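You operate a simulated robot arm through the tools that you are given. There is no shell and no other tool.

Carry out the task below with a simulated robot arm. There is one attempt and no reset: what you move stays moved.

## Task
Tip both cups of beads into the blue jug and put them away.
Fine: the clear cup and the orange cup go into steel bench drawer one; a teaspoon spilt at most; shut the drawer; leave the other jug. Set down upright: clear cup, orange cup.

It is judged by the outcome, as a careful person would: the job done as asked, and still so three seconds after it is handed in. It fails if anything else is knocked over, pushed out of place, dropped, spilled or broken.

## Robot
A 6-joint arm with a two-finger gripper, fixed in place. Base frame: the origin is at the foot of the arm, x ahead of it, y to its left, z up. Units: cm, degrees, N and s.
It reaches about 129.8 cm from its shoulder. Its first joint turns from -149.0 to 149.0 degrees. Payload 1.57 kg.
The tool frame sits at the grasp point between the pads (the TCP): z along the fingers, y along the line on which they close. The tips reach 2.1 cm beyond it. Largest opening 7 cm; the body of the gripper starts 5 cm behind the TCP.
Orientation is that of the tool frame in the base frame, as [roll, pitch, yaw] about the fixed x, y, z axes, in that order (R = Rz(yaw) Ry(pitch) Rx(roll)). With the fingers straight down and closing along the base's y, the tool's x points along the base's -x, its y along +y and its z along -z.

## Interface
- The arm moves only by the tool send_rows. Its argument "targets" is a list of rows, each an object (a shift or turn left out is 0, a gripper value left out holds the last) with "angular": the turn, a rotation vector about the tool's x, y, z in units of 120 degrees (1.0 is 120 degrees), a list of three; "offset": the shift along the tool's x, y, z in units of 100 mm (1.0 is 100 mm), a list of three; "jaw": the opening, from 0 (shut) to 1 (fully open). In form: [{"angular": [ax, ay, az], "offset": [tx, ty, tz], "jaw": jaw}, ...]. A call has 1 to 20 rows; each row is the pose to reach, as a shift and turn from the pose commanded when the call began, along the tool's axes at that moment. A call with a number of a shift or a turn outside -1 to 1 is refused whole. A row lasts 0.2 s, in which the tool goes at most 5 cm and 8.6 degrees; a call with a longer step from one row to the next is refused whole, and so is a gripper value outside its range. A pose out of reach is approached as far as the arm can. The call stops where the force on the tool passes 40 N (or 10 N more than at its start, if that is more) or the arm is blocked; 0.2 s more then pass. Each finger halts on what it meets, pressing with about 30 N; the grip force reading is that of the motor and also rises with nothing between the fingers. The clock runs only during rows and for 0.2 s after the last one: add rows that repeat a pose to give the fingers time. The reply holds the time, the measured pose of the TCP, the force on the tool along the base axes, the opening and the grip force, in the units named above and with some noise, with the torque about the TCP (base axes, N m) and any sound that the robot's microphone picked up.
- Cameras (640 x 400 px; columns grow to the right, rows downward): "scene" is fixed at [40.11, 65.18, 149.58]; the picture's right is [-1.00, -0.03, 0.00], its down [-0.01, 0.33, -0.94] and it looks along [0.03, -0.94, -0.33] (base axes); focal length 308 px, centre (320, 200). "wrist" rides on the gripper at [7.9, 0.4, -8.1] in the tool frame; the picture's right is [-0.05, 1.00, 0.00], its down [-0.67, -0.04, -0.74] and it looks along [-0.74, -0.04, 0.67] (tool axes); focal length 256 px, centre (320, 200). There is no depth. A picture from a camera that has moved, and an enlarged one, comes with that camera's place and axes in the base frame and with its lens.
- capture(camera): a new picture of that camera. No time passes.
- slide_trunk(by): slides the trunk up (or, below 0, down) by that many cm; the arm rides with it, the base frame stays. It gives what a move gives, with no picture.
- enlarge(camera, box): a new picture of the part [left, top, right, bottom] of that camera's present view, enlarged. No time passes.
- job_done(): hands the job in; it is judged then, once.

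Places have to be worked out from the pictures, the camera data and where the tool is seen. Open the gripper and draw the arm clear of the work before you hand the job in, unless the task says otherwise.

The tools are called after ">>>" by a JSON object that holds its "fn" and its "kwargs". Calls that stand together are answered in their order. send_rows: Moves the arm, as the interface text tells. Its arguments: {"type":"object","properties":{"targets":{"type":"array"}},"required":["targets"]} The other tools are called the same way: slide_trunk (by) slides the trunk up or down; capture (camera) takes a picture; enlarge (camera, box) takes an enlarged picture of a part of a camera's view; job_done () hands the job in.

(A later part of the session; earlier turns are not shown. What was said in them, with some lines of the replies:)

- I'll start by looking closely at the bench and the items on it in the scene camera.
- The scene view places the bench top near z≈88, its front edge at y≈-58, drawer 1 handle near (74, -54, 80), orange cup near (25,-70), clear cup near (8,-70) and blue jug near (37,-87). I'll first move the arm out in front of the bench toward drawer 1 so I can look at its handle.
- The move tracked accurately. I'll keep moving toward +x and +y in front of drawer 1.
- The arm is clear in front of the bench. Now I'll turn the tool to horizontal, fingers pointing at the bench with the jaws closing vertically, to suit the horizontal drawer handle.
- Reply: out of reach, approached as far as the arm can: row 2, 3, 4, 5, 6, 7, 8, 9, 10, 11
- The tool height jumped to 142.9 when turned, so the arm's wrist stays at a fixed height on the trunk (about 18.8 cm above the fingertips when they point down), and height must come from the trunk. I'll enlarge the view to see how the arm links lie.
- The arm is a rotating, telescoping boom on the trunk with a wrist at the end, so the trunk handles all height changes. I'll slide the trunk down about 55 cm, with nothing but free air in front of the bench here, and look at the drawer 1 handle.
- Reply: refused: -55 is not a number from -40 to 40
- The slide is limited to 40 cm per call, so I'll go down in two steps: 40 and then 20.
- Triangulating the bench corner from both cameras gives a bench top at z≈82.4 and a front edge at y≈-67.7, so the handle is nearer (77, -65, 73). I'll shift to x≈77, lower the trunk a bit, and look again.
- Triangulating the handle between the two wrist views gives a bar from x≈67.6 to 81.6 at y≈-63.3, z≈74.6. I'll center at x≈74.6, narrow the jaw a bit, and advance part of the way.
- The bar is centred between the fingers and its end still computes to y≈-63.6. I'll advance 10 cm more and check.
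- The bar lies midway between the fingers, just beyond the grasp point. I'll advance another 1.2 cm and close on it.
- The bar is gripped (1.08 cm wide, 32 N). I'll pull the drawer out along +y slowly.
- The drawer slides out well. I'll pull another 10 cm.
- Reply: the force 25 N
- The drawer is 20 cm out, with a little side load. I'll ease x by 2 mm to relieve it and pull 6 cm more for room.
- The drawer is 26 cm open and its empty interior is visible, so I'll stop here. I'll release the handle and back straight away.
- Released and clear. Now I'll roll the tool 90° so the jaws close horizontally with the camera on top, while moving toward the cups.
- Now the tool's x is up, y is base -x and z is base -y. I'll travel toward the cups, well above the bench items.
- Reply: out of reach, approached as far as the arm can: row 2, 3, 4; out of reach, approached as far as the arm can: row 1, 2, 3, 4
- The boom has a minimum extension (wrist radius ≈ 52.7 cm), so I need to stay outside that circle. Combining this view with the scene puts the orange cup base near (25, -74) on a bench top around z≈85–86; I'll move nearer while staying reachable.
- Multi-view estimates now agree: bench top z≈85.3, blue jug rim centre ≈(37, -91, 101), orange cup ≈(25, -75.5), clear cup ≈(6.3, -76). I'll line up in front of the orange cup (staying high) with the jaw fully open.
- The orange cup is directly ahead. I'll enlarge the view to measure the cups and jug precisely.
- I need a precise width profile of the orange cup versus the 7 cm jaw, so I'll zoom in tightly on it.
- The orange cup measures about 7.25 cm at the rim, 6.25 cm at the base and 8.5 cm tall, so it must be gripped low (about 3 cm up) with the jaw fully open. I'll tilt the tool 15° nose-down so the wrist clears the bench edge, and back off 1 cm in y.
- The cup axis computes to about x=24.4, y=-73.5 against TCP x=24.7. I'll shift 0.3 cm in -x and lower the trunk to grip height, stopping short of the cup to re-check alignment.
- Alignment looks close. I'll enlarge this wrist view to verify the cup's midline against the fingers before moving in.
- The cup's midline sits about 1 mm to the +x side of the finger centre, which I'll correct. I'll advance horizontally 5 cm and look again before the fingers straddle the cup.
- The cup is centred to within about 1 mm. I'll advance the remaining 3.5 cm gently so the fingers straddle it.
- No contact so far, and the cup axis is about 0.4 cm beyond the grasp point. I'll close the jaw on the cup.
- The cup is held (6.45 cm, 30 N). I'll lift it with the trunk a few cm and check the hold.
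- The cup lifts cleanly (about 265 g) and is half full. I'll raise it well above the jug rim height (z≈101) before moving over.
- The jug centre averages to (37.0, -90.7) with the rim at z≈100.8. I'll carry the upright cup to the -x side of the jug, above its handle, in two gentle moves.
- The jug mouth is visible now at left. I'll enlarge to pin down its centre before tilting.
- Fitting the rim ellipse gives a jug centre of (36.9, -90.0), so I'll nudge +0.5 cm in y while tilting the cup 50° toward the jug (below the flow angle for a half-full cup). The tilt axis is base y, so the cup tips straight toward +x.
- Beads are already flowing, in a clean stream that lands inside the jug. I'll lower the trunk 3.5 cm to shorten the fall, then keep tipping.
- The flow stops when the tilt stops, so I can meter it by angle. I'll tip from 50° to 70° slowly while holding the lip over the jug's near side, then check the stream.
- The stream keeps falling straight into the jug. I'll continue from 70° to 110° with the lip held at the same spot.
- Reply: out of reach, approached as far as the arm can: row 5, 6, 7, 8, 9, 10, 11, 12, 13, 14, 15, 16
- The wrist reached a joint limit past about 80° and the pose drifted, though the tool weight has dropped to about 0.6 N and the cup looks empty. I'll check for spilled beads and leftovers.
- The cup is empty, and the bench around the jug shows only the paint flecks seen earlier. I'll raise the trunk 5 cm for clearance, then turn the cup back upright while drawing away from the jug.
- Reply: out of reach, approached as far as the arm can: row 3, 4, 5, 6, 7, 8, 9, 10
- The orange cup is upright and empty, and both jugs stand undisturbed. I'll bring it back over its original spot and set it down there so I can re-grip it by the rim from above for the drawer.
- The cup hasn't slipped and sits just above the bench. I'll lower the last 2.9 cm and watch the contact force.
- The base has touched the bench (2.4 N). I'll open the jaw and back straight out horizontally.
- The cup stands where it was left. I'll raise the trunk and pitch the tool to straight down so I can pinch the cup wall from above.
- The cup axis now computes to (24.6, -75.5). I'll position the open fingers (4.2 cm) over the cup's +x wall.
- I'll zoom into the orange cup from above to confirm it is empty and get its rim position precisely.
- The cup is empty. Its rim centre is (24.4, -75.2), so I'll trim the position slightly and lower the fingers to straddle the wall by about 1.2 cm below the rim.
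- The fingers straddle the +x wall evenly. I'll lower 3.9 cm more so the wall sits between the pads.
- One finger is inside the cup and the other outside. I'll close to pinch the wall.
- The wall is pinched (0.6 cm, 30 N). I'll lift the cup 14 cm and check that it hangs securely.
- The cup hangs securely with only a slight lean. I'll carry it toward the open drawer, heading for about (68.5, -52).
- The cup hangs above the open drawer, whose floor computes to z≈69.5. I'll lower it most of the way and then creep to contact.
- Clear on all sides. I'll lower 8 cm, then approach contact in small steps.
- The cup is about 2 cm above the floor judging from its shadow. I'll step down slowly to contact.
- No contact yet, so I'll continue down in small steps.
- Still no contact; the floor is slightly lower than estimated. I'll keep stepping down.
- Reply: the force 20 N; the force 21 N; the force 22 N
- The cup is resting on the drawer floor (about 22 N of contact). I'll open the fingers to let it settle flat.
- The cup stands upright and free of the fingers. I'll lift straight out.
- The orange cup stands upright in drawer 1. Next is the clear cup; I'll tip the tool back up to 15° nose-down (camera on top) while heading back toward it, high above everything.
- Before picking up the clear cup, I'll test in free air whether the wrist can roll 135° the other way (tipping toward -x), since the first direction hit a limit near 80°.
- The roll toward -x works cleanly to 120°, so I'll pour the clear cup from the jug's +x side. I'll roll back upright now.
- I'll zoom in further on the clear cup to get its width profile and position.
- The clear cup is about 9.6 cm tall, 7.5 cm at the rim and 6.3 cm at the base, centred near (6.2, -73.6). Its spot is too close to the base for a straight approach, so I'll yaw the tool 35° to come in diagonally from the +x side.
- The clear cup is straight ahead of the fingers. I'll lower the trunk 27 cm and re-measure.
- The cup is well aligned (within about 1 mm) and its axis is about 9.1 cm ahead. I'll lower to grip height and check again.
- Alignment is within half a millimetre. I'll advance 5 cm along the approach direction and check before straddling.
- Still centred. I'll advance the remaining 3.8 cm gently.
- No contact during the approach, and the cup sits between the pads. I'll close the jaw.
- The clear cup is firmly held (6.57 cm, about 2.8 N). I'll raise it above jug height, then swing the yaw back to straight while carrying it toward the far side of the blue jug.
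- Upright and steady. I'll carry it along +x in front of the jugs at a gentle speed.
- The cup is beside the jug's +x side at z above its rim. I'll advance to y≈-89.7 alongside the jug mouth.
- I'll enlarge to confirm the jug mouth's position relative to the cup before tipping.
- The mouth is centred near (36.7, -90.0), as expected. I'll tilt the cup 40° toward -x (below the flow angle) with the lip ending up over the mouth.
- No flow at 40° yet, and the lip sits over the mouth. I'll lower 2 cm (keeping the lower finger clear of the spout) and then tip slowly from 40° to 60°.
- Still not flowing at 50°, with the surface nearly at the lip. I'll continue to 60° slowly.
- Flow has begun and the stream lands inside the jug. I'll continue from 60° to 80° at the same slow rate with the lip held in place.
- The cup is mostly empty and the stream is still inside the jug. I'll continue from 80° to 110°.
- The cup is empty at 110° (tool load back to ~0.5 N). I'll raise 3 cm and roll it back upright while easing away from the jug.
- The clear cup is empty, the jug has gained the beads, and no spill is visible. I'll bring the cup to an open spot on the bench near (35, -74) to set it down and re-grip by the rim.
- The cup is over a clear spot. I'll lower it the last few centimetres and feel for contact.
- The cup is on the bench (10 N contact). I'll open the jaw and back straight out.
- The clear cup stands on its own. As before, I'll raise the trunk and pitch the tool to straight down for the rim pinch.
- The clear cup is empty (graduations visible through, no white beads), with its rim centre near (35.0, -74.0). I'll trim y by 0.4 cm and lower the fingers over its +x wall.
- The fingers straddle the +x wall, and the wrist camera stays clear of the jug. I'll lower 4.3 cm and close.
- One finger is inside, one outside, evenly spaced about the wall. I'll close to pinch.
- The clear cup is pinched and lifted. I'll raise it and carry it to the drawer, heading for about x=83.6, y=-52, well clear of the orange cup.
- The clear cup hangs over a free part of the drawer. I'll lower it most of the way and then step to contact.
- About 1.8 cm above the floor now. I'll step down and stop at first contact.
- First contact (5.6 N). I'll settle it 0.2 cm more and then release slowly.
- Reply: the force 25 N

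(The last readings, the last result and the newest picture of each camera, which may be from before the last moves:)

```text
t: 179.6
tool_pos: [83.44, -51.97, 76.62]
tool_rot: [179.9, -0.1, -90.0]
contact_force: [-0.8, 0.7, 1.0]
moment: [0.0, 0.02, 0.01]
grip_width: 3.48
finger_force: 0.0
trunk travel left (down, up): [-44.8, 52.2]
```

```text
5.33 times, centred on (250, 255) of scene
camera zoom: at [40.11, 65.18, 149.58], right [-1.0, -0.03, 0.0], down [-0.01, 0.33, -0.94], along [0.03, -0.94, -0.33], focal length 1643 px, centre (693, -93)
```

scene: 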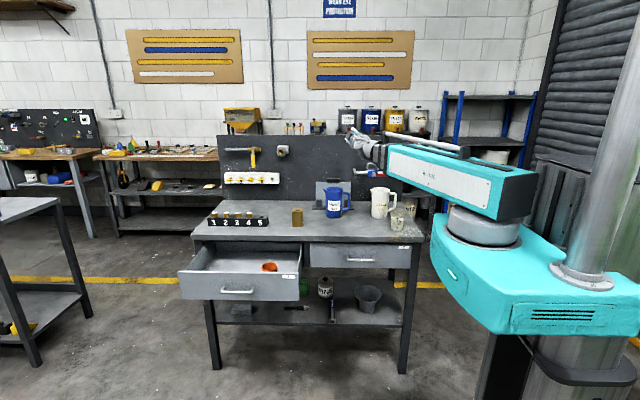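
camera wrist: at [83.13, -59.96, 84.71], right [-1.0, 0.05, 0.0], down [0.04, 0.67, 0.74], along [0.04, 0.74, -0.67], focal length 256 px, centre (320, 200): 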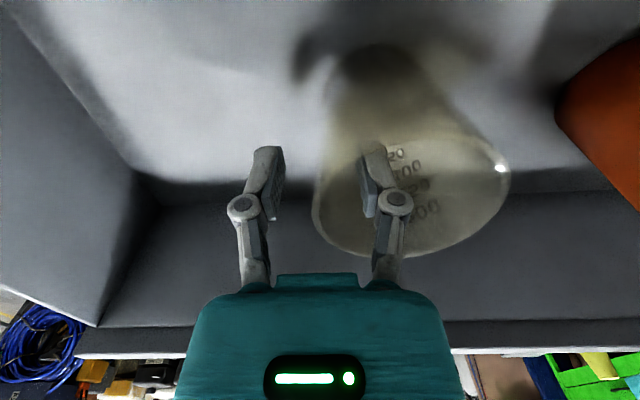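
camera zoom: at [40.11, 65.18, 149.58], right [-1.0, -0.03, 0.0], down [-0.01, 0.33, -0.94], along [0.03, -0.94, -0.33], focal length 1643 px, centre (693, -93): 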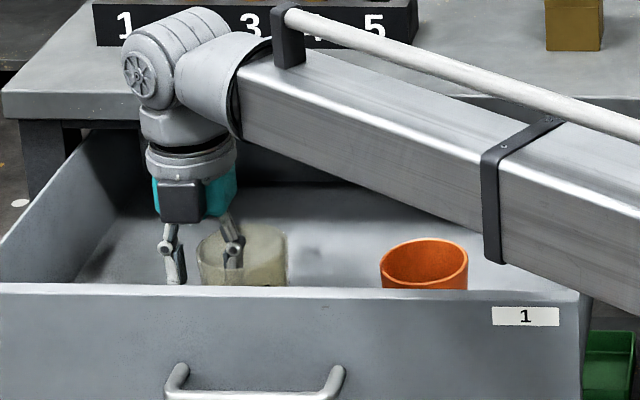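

The clear cup is standing and free of the fingers. I'll lift straight out.

>>> {"fn": "slide_trunk", "kwargs": {"by": 14}}

>>> {"fn": "slide_trunk", "kwargs": {"by": 22}}

>>> {"fn": "capture", "kwargs": {"camera": "scene"}}

>>> {"fn": "enlarge", "kwargs": {"camera": "scene", "box": [170, 190, 330, 300]}}

>>> {"fn": "capture", "kwargs": {"camera": "wrist"}}

```text
t: 181.2
tool_pos: [83.61, -52.09, 90.74]
tool_rot: [179.9, -0.2, -90.0]
contact_force: [-0.1, -0.9, 0.4]
moment: [0.0, 0.0, 0.0]
grip_width: 3.49
finger_force: 0.1
trunk travel left (down, up): [-58.8, 38.2]
```

```text
t: 183.6
tool_pos: [83.57, -52.03, 112.72]
tool_rot: [180.0, 0.0, -89.9]
contact_force: [-0.5, -0.3, 0.6]
moment: [-0.04, 0.01, -0.04]
grip_width: 3.54
finger_force: 0.0
trunk travel left (down, up): [-80.8, 16.2]
```

```text
taken
```

scene: 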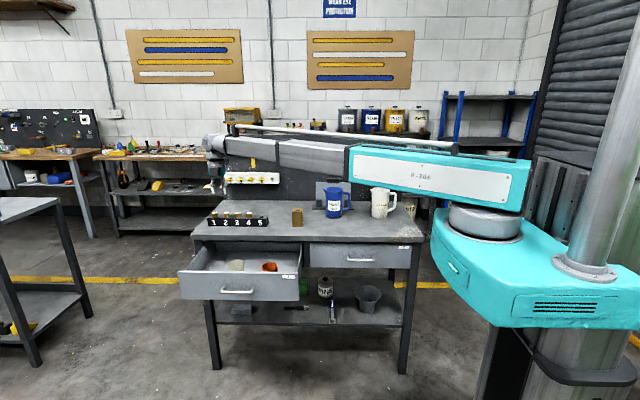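

```text
3.64 times, centred on (250, 245) of scene
camera zoom: at [40.11, 65.18, 149.58], right [-1.0, -0.03, 0.0], down [-0.01, 0.33, -0.94], along [0.03, -0.94, -0.33], focal length 1120 px, centre (574, 36)
```

zoom: 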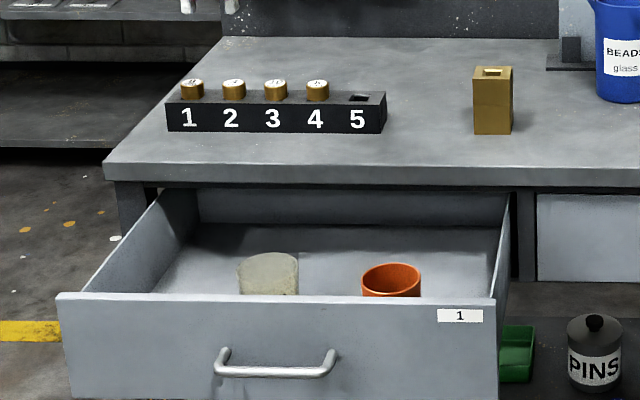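

```text
taken
camera wrist: at [83.14, -59.96, 120.7], right [-1.0, 0.05, 0.0], down [0.04, 0.67, 0.74], along [0.04, 0.74, -0.67], focal length 256 px, centre (320, 200)
```

wrist: 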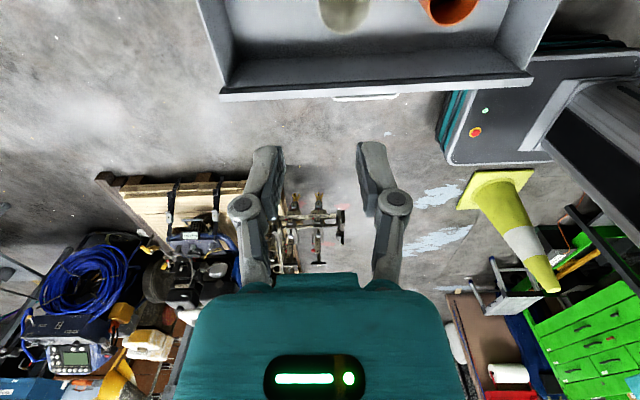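

Both cups stand upright in drawer 1. Now I'll return the tool to the handle-gripping pose: pitch up, roll 90°, and back off in front of the drawer.

>>> {"fn": "send_rows", "kwargs": {"targets": [{"angular": [0, 0.0625, 0], "offset": [-0.16, 0.18, -0.0162]}, {"angular": [0, 0.125, 0], "offset": [-0.32, 0.36, -0.0641]}, {"angular": [0, 0.1875, 0], "offset": [-0.48, 0.54, -0.1431]}, {"angular": [0, 0.25, 0], "offset": [-0.64, 0.72, -0.2519]}, {"angular": [0, 0.3125, 0], "offset": [-0.8, 0.9, -0.3884]}]}}

>>> {"fn": "send_rows", "kwargs": {"targets": [{"angular": [0, 0.0625, 0], "offset": [0.0511, 0, -0.1652]}, {"angular": [0, 0.125, 0], "offset": [0.1161, 0, -0.3484]}, {"angular": [0, 0.1875, 0], "offset": [0.193, 0, -0.5472]}, {"angular": [0, 0.25, 0], "offset": [0.2797, 0, -0.7587]}, {"angular": [0, 0.3125, 0], "offset": [0.3738, 0, -0.98]}]}}

>>> {"fn": "send_rows", "kwargs": {"targets": [{"angular": [0, 0.0625, 0], "offset": [0.1681, 0, -0.3039]}, {"angular": [0, 0.125, 0], "offset": [0.341, 0, -0.609]}]}}

>>> {"fn": "send_rows", "kwargs": {"targets": [{"angular": [0, 0, 0.068], "offset": [0, 0, -0.08]}, {"angular": [0, 0, 0.136], "offset": [0, 0, -0.16]}, {"angular": [0, 0, 0.204], "offset": [0, 0, -0.24]}, {"angular": [0, 0, 0.272], "offset": [0, 0, -0.32]}, {"angular": [0, 0, 0.34], "offset": [0, 0, -0.4]}, {"angular": [0, 0, 0.41], "offset": [0, 0, -0.48]}, {"angular": [0, 0, 0.48], "offset": [0, 0, -0.56]}, {"angular": [0, 0, 0.55], "offset": [0, 0, -0.64]}, {"angular": [0, 0, 0.62], "offset": [0, 0, -0.72]}, {"angular": [0, 0, 0.69], "offset": [0, 0, -0.8]}, {"angular": [0, 0, 0.75], "offset": [0, 0, -0.9]}]}}

>>> {"fn": "capture", "kwargs": {"camera": "scene"}}

```text
t: 184.8
tool_pos: [74.47, -44.02, 116.64]
tool_rot: [179.9, -37.7, -90.0]
contact_force: [0.4, 0.0, 0.0]
moment: [-0.02, 0.03, 0.0]
grip_width: 3.51
finger_force: 0.1
trunk travel left (down, up): [-80.8, 16.2]
```

```text
t: 186.0
tool_pos: [74.53, -40.88, 126.55]
tool_rot: [179.6, -75.3, -89.6]
contact_force: [0.2, -0.1, 0.0]
moment: [-0.03, -0.01, -0.01]
grip_width: 3.5
finger_force: 0.1
trunk travel left (down, up): [-80.8, 16.2]
```

```text
t: 186.6
tool_pos: [74.68, -35.9, 131.45]
tool_rot: [18.9, -89.6, 71.4]
contact_force: [-0.8, -0.3, 0.9]
moment: [-0.01, 0.03, 0.03]
grip_width: 3.54
finger_force: 0.1
trunk travel left (down, up): [-80.8, 16.2]
```

```text
t: 189.0
tool_pos: [74.6, -26.96, 131.33]
tool_rot: [-89.8, 0.0, 180.0]
contact_force: [-0.3, -0.5, 0.3]
moment: [0.02, 0.0, 0.03]
grip_width: 3.49
finger_force: 0.0
trunk travel left (down, up): [-80.8, 16.2]
```

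```text
taken
```

scene: 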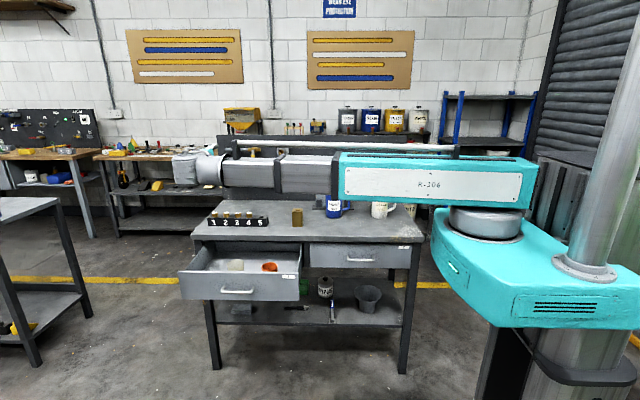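

The tool is in the handle pose in front of the drawer. I'll lower the trunk to handle height (z≈74.6).

>>> {"fn": "slide_trunk", "kwargs": {"by": -40}}

>>> {"fn": "slide_trunk", "kwargs": {"by": -16.7}}

>>> {"fn": "capture", "kwargs": {"camera": "wrist"}}

>>> {"fn": "enlarge", "kwargs": {"camera": "scene", "box": [170, 210, 330, 330]}}

```text
t: 192.8
tool_pos: [74.57, -27.04, 91.33]
tool_rot: [-89.9, -0.1, 180.0]
contact_force: [0.2, 0.1, -0.4]
moment: [-0.02, 0.03, -0.02]
grip_width: 3.5
finger_force: 0.0
trunk travel left (down, up): [-40.8, 56.2]
```

```text
t: 194.7
tool_pos: [74.59, -27.05, 74.64]
tool_rot: [-89.9, -0.1, 180.0]
contact_force: [-0.1, 0.0, 0.0]
moment: [0.01, 0.01, -0.01]
grip_width: 3.5
finger_force: 0.0
trunk travel left (down, up): [-24.1, 72.9]
```

```text
taken
camera wrist: at [66.64, -18.94, 74.13], right [0.05, 0.0, -1.0], down [0.67, 0.75, 0.03], along [0.74, -0.67, 0.04], focal length 256 px, centre (320, 200)
```

wrist: 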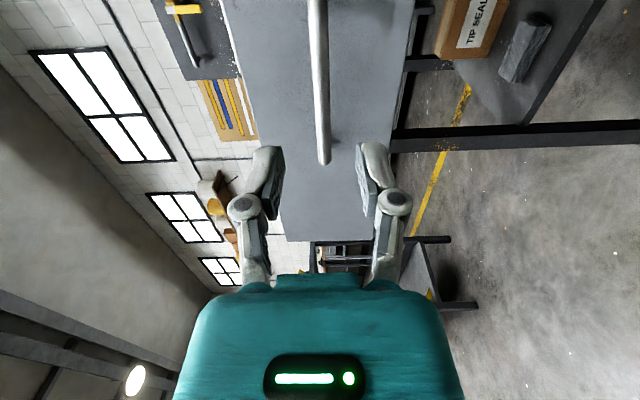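

```text
3.33 times, centred on (250, 270) of scene
camera zoom: at [40.11, 65.18, 149.58], right [-1.0, -0.03, 0.0], down [-0.01, 0.33, -0.94], along [0.03, -0.94, -0.33], focal length 1027 px, centre (553, -33)
```

zoom: 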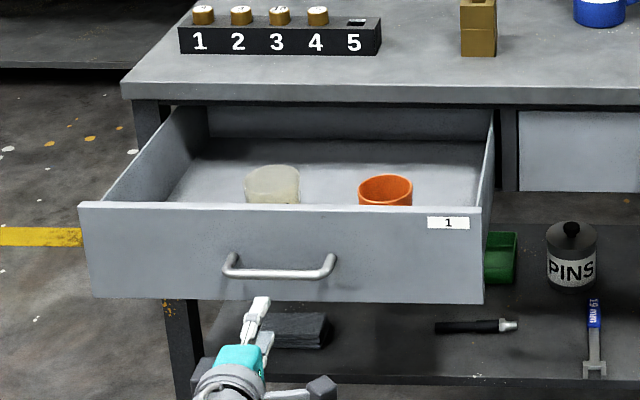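

The handle bar is centred between the fingers. I'll advance about 9.7 cm and close on it.

>>> {"fn": "send_rows", "kwargs": {"targets": [{"offset": [0, 0, 0.2]}, {"offset": [0, 0, 0.4]}, {"offset": [0, 0, 0.6]}, {"offset": [0, 0, 0.75]}, {"offset": [0, 0, 0.88]}, {"offset": [0, 0, 0.97]}, {"offset": [0, 0, 0.97], "jaw": 0.0}, {"offset": [0, 0, 0.97]}, {"offset": [0, 0, 0.97]}, {"offset": [0, 0, 0.97]}, {"offset": [0, 0, 0.97]}]}}

>>> {"fn": "capture", "kwargs": {"camera": "wrist"}}

```text
t: 197.1
tool_pos: [74.56, -36.8, 74.55]
tool_rot: [-89.8, 0.0, 180.0]
contact_force: [-4.0, -0.1, -9.5]
moment: [0.04, -0.07, 0.29]
grip_width: 1.12
finger_force: 32.2
trunk travel left (down, up): [-24.1, 72.9]
```

```text
taken
camera wrist: at [66.6, -28.7, 74.08], right [0.05, 0.0, -1.0], down [0.67, 0.74, 0.03], along [0.74, -0.67, 0.04], focal length 256 px, centre (320, 200)
```

wrist: 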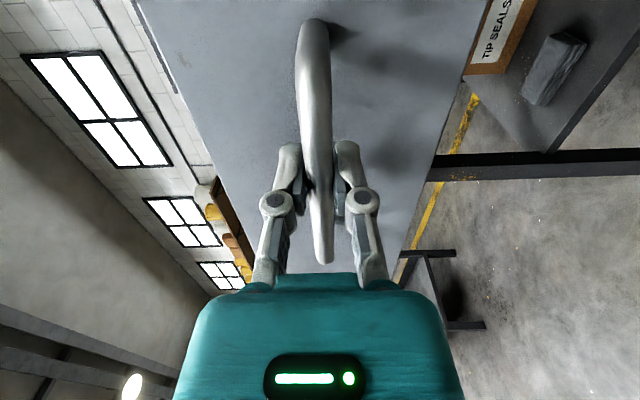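

The bar is gripped. I'll push the drawer in gently so the cups don't slide or tip.

>>> {"fn": "send_rows", "kwargs": {"targets": [{"offset": [0, 0, 0.02]}, {"offset": [0, 0, 0.06]}, {"offset": [0, 0, 0.12]}, {"offset": [0, 0, 0.19]}, {"offset": [0, 0, 0.27]}, {"offset": [0, 0, 0.35]}, {"offset": [0, 0, 0.43]}, {"offset": [0, 0, 0.51]}, {"offset": [0, 0, 0.59]}, {"offset": [0, 0, 0.67]}, {"offset": [0, 0, 0.74]}, {"offset": [0, 0, 0.8]}, {"offset": [0, 0, 0.85]}, {"offset": [0, 0, 0.88]}, {"offset": [0, 0, 0.9]}]}}

>>> {"fn": "enlarge", "kwargs": {"camera": "scene", "box": [180, 210, 320, 310]}}

```text
t: 200.3
tool_pos: [74.6, -45.83, 74.59]
tool_rot: [-89.8, -0.1, 179.9]
contact_force: [-15.4, 2.0, -18.9]
moment: [0.02, -0.08, -0.46]
grip_width: 1.13
finger_force: 31.7
trunk travel left (down, up): [-24.1, 72.9]
```

```text
4.00 times, centred on (250, 260) of scene
camera zoom: at [40.11, 65.18, 149.58], right [-1.0, -0.03, 0.0], down [-0.01, 0.33, -0.94], along [0.03, -0.94, -0.33], focal length 1232 px, centre (600, -40)
```

zoom: 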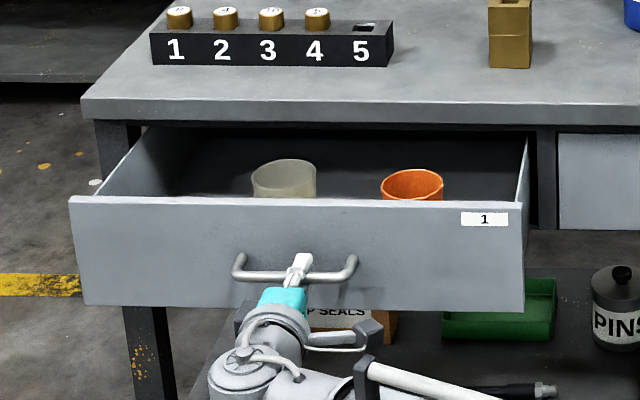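

Both cups ride along upright. I'll ease the small side load and keep pushing gently.

>>> {"fn": "send_rows", "kwargs": {"targets": [{"offset": [0.006, 0.003, 0.02]}, {"offset": [0.012, 0.006, 0.06]}, {"offset": [0.012, 0.008, 0.12]}, {"offset": [0.012, 0.008, 0.19]}, {"offset": [0.012, 0.008, 0.27]}, {"offset": [0.012, 0.008, 0.35]}, {"offset": [0.012, 0.008, 0.43]}, {"offset": [0.012, 0.008, 0.51]}, {"offset": [0.012, 0.008, 0.59]}, {"offset": [0.012, 0.008, 0.67]}, {"offset": [0.012, 0.008, 0.74]}, {"offset": [0.012, 0.008, 0.8]}, {"offset": [0.012, 0.008, 0.85]}, {"offset": [0.012, 0.008, 0.88]}, {"offset": [0.012, 0.008, 0.9]}]}}

>>> {"fn": "enlarge", "kwargs": {"camera": "scene", "box": [180, 210, 320, 310]}}

```text
t: 203.5
tool_pos: [74.64, -54.73, 74.61]
tool_rot: [-89.8, -0.2, -179.9]
contact_force: [4.2, 1.6, -5.4]
moment: [0.03, -0.07, 0.25]
grip_width: 1.11
finger_force: 32.4
trunk travel left (down, up): [-24.1, 72.9]
```

```text
4.00 times, centred on (250, 260) of scene
camera zoom: at [40.11, 65.18, 149.58], right [-1.0, -0.03, 0.0], down [-0.01, 0.33, -0.94], along [0.03, -0.94, -0.33], focal length 1232 px, centre (600, -40)
```

zoom: 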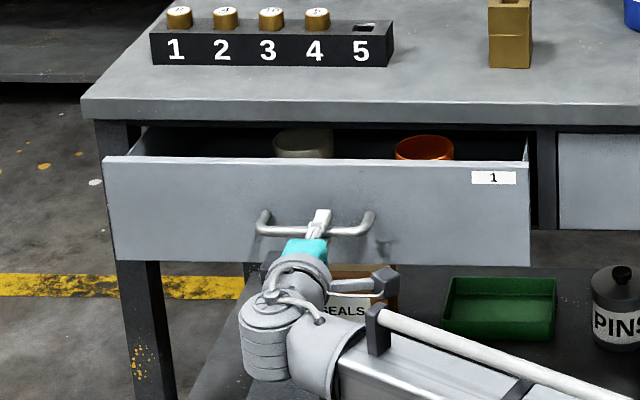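

The cups have passed under the bench top cleanly. I'll push the remaining ~8 cm, slowing near the end.

>>> {"fn": "send_rows", "kwargs": {"targets": [{"offset": [0, 0, 0.02]}, {"offset": [0, 0, 0.06]}, {"offset": [0, 0, 0.12]}, {"offset": [0, 0, 0.19]}, {"offset": [0, 0, 0.27]}, {"offset": [0, 0, 0.35]}, {"offset": [0, 0, 0.43]}, {"offset": [0, 0, 0.51]}, {"offset": [0, 0, 0.58]}, {"offset": [0, 0, 0.64]}, {"offset": [0, 0, 0.69]}, {"offset": [0, 0, 0.73]}, {"offset": [0, 0, 0.76]}, {"offset": [0, 0, 0.785]}, {"offset": [0, 0, 0.8]}]}}

>>> {"fn": "enlarge", "kwargs": {"camera": "scene", "box": [180, 210, 320, 310]}}

```text
t: 206.7
tool_pos: [74.65, -62.82, 74.71]
tool_rot: [-89.7, -0.2, -179.9]
contact_force: [10.8, -3.4, -1.8]
moment: [0.03, -0.11, -0.72]
grip_width: 1.09
finger_force: 32.1
trunk travel left (down, up): [-24.1, 72.9]
```

```text
4.00 times, centred on (250, 260) of scene
camera zoom: at [40.11, 65.18, 149.58], right [-1.0, -0.03, 0.0], down [-0.01, 0.33, -0.94], along [0.03, -0.94, -0.33], focal length 1232 px, centre (600, -40)
```

zoom: 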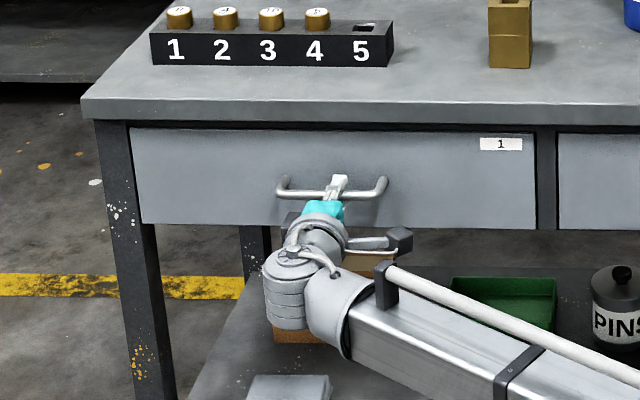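

The drawer appears almost fully shut. I'll push a final few millimetres to feel for the stop.

>>> {"fn": "send_rows", "kwargs": {"targets": [{"offset": [0, 0, 0.01]}, {"offset": [0, 0, 0.02]}, {"offset": [0, 0, 0.03]}, {"offset": [0, 0, 0.03]}]}}

>>> {"fn": "enlarge", "kwargs": {"camera": "scene", "box": [200, 225, 330, 290]}}

```text
t: 207.7
tool_pos: [74.58, -62.97, 74.62]
tool_rot: [-89.9, -0.1, -179.9]
contact_force: [7.0, 11.8, -5.0]
moment: [0.01, -0.08, 0.05]
grip_width: 1.11
finger_force: 32.5
trunk travel left (down, up): [-24.1, 72.9]
```

```text
4.92 times, centred on (265, 258) of scene
camera zoom: at [40.11, 65.18, 149.58], right [-1.0, -0.03, 0.0], down [-0.01, 0.33, -0.94], along [0.03, -0.94, -0.33], focal length 1516 px, centre (591, -83)
```

zoom: 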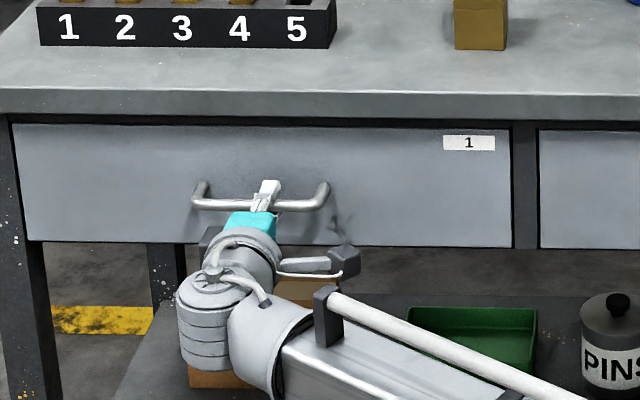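

I feel the stop (12 N), and the front sits flush like drawer 2. I'll release the handle and back straight off.

>>> {"fn": "send_rows", "kwargs": {"targets": [{"jaw": 0.6}, {"jaw": 0.6}, {"jaw": 0.6}, {"jaw": 0.6}, {"jaw": 0.6}, {"offset": [0, 0, -0.1]}, {"offset": [0, 0, -0.25]}, {"offset": [0, 0, -0.45]}, {"offset": [0, 0, -0.65]}, {"offset": [0, 0, -0.85]}, {"offset": [0, 0, -1.0]}]}}

>>> {"fn": "send_rows", "kwargs": {"targets": [{"offset": [0, 0, -0.25]}, {"offset": [0, 0, -0.5]}, {"offset": [0, 0, -0.75]}, {"offset": [0, 0, -1.0]}]}}

>>> {"fn": "send_rows", "kwargs": {"targets": [{"offset": [0, 0, -0.25]}, {"offset": [0, 0, -0.5]}, {"offset": [0, 0, -0.75]}, {"offset": [0, 0, -1.0]}]}}

>>> {"fn": "capture", "kwargs": {"camera": "scene"}}

>>> {"fn": "enlarge", "kwargs": {"camera": "scene", "box": [185, 165, 435, 305]}}

>>> {"fn": "enlarge", "kwargs": {"camera": "scene", "box": [310, 170, 430, 245]}}

```text
t: 210.1
tool_pos: [74.35, -53.0, 74.76]
tool_rot: [-89.9, 0.0, -180.0]
contact_force: [-0.3, 0.2, -0.1]
moment: [0.01, 0.0, 0.01]
grip_width: 4.21
finger_force: 0.0
trunk travel left (down, up): [-24.1, 72.9]
```

```text
t: 211.1
tool_pos: [74.53, -42.98, 74.59]
tool_rot: [-89.8, -0.1, 179.9]
contact_force: [0.2, -0.2, 0.0]
moment: [-0.04, -0.03, 0.03]
grip_width: 4.18
finger_force: 0.1
trunk travel left (down, up): [-24.1, 72.9]
```

```text
t: 212.1
tool_pos: [74.55, -32.98, 74.62]
tool_rot: [-89.9, -0.1, 180.0]
contact_force: [0.0, 0.5, -0.6]
moment: [-0.02, 0.0, -0.02]
grip_width: 4.2
finger_force: 0.1
trunk travel left (down, up): [-24.1, 72.9]
```

```text
taken
```

scene: 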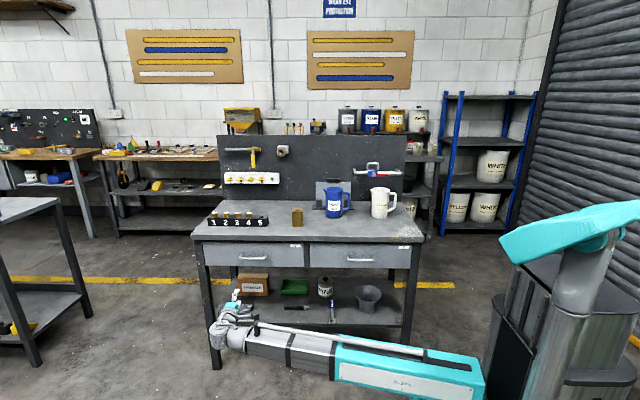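

```text
2.56 times, centred on (310, 235) of scene
camera zoom: at [40.11, 65.18, 149.58], right [-1.0, -0.03, 0.0], down [-0.01, 0.33, -0.94], along [0.03, -0.94, -0.33], focal length 789 px, centre (346, 110)
```

zoom: 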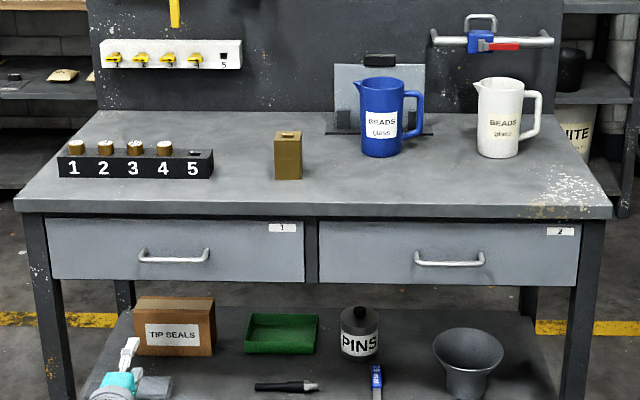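

```text
5.33 times, centred on (370, 208) of scene
camera zoom: at [40.11, 65.18, 149.58], right [-1.0, -0.03, 0.0], down [-0.01, 0.33, -0.94], along [0.03, -0.94, -0.33], focal length 1643 px, centre (53, 160)
```

zoom: 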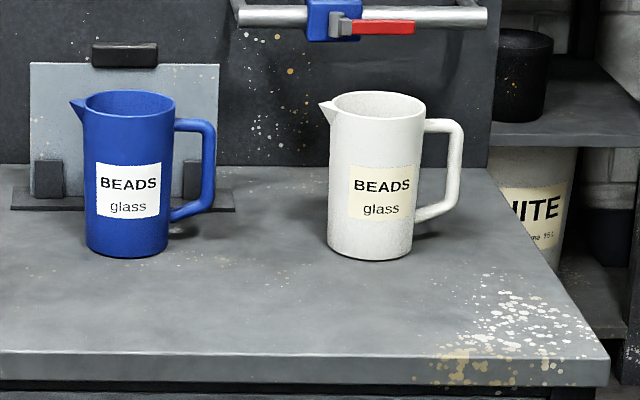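

The drawer is shut flush and both jugs are in place. I'll zoom in around the blue jug to check for any spilled beads before parking the arm.

>>> {"fn": "enlarge", "kwargs": {"camera": "scene", "box": [318, 195, 378, 232]}}

>>> {"fn": "enlarge", "kwargs": {"camera": "scene", "box": [300, 175, 350, 225]}}

```text
10.67 times, centred on (348, 214) of scene
camera zoom: at [40.11, 65.18, 149.58], right [-1.0, -0.03, 0.0], down [-0.01, 0.33, -0.94], along [0.03, -0.94, -0.33], focal length 3286 px, centre (21, 56)
```

zoom: 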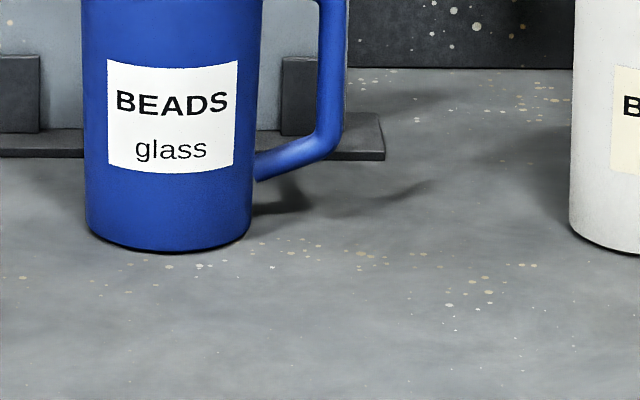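

```text
8.00 times, centred on (325, 200) of scene
camera zoom: at [40.11, 65.18, 149.58], right [-1.0, -0.03, 0.0], down [-0.01, 0.33, -0.94], along [0.03, -0.94, -0.33], focal length 2464 px, centre (280, 200)
```

zoom: 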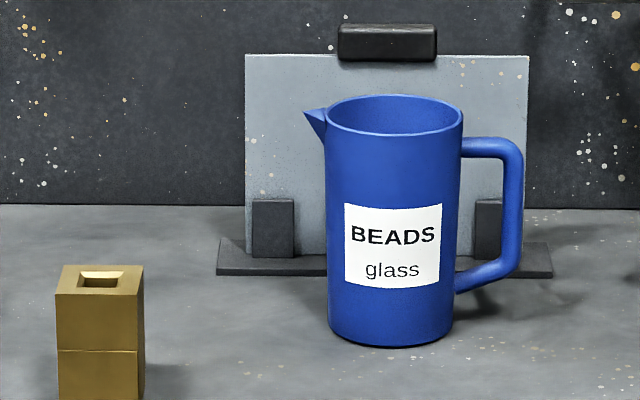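

The specks match the bench's existing paint flecks; I see no spilled beads. I'll open the gripper fully and withdraw the arm further from the bench.

>>> {"fn": "send_rows", "kwargs": {"targets": [{"offset": [0, 0, -0.25], "jaw": 1.0}, {"offset": [0, 0, -0.5]}, {"offset": [0, 0, -0.75]}, {"offset": [0, 0, -1.0]}, {"offset": [0, 0, -1.0]}]}}

>>> {"fn": "slide_trunk", "kwargs": {"by": 40}}

>>> {"fn": "capture", "kwargs": {"camera": "scene"}}

>>> {"fn": "capture", "kwargs": {"camera": "wrist"}}

```text
t: 213.3
tool_pos: [74.42, -23.02, 74.61]
tool_rot: [-89.8, -0.1, 180.0]
contact_force: [0.1, -0.2, -0.1]
moment: [-0.01, -0.02, 0.01]
grip_width: 7.0
finger_force: 0.0
trunk travel left (down, up): [-24.1, 72.9]
```

```text
t: 217.1
tool_pos: [74.62, -23.02, 114.67]
tool_rot: [-89.8, -0.1, 179.9]
contact_force: [-0.7, 0.1, 0.4]
moment: [-0.03, 0.02, -0.02]
grip_width: 7.0
finger_force: 0.0
trunk travel left (down, up): [-64.1, 32.9]
```

```text
taken
```

scene: 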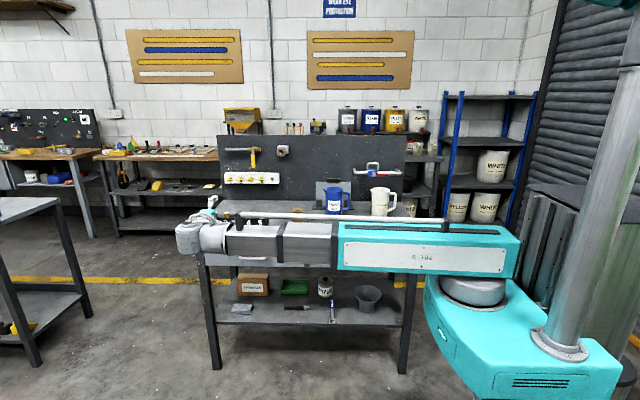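

```text
taken
camera wrist: at [66.53, -14.94, 114.12], right [0.05, 0.0, -1.0], down [0.67, 0.75, 0.03], along [0.74, -0.67, 0.04], focal length 256 px, centre (320, 200)
```

wrist: 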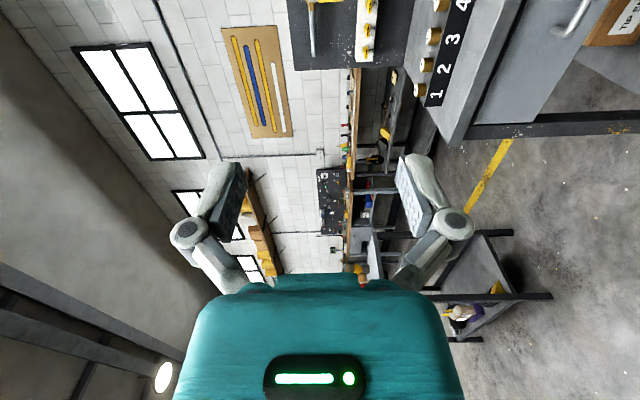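

Both cups were emptied into the blue jug and stood upright in drawer 1 when I last saw them, before it closed. The drawer is shut, the white jug and other items are untouched, and the gripper is open and clear of the bench. I'm handing the job in.

>>> {"fn": "job_done", "kwargs": {}}

```text
The job is handed in.
```

I emptied both cups into the blue jug, stood them upright in steel bench drawer one, and shut the drawer. The job is handed in.

- **Cups:** Both looked empty after pouring. They were upright in the drawer when last seen, as it slid under the bench top; I can't see inside it now that it's shut.
- **Spill:** I saw no spilled beads. The specks on the bench look like paint marks that were there at the start. Near the end of the orange cup's pour, the wrist hit a joint limit and the cup drifted towards the rim of the jug. If anything spilled, that is when it happened.
- **Everything else:** The white jug and the other items on the bench are where they were. The gripper is open and the arm is clear of the bench.
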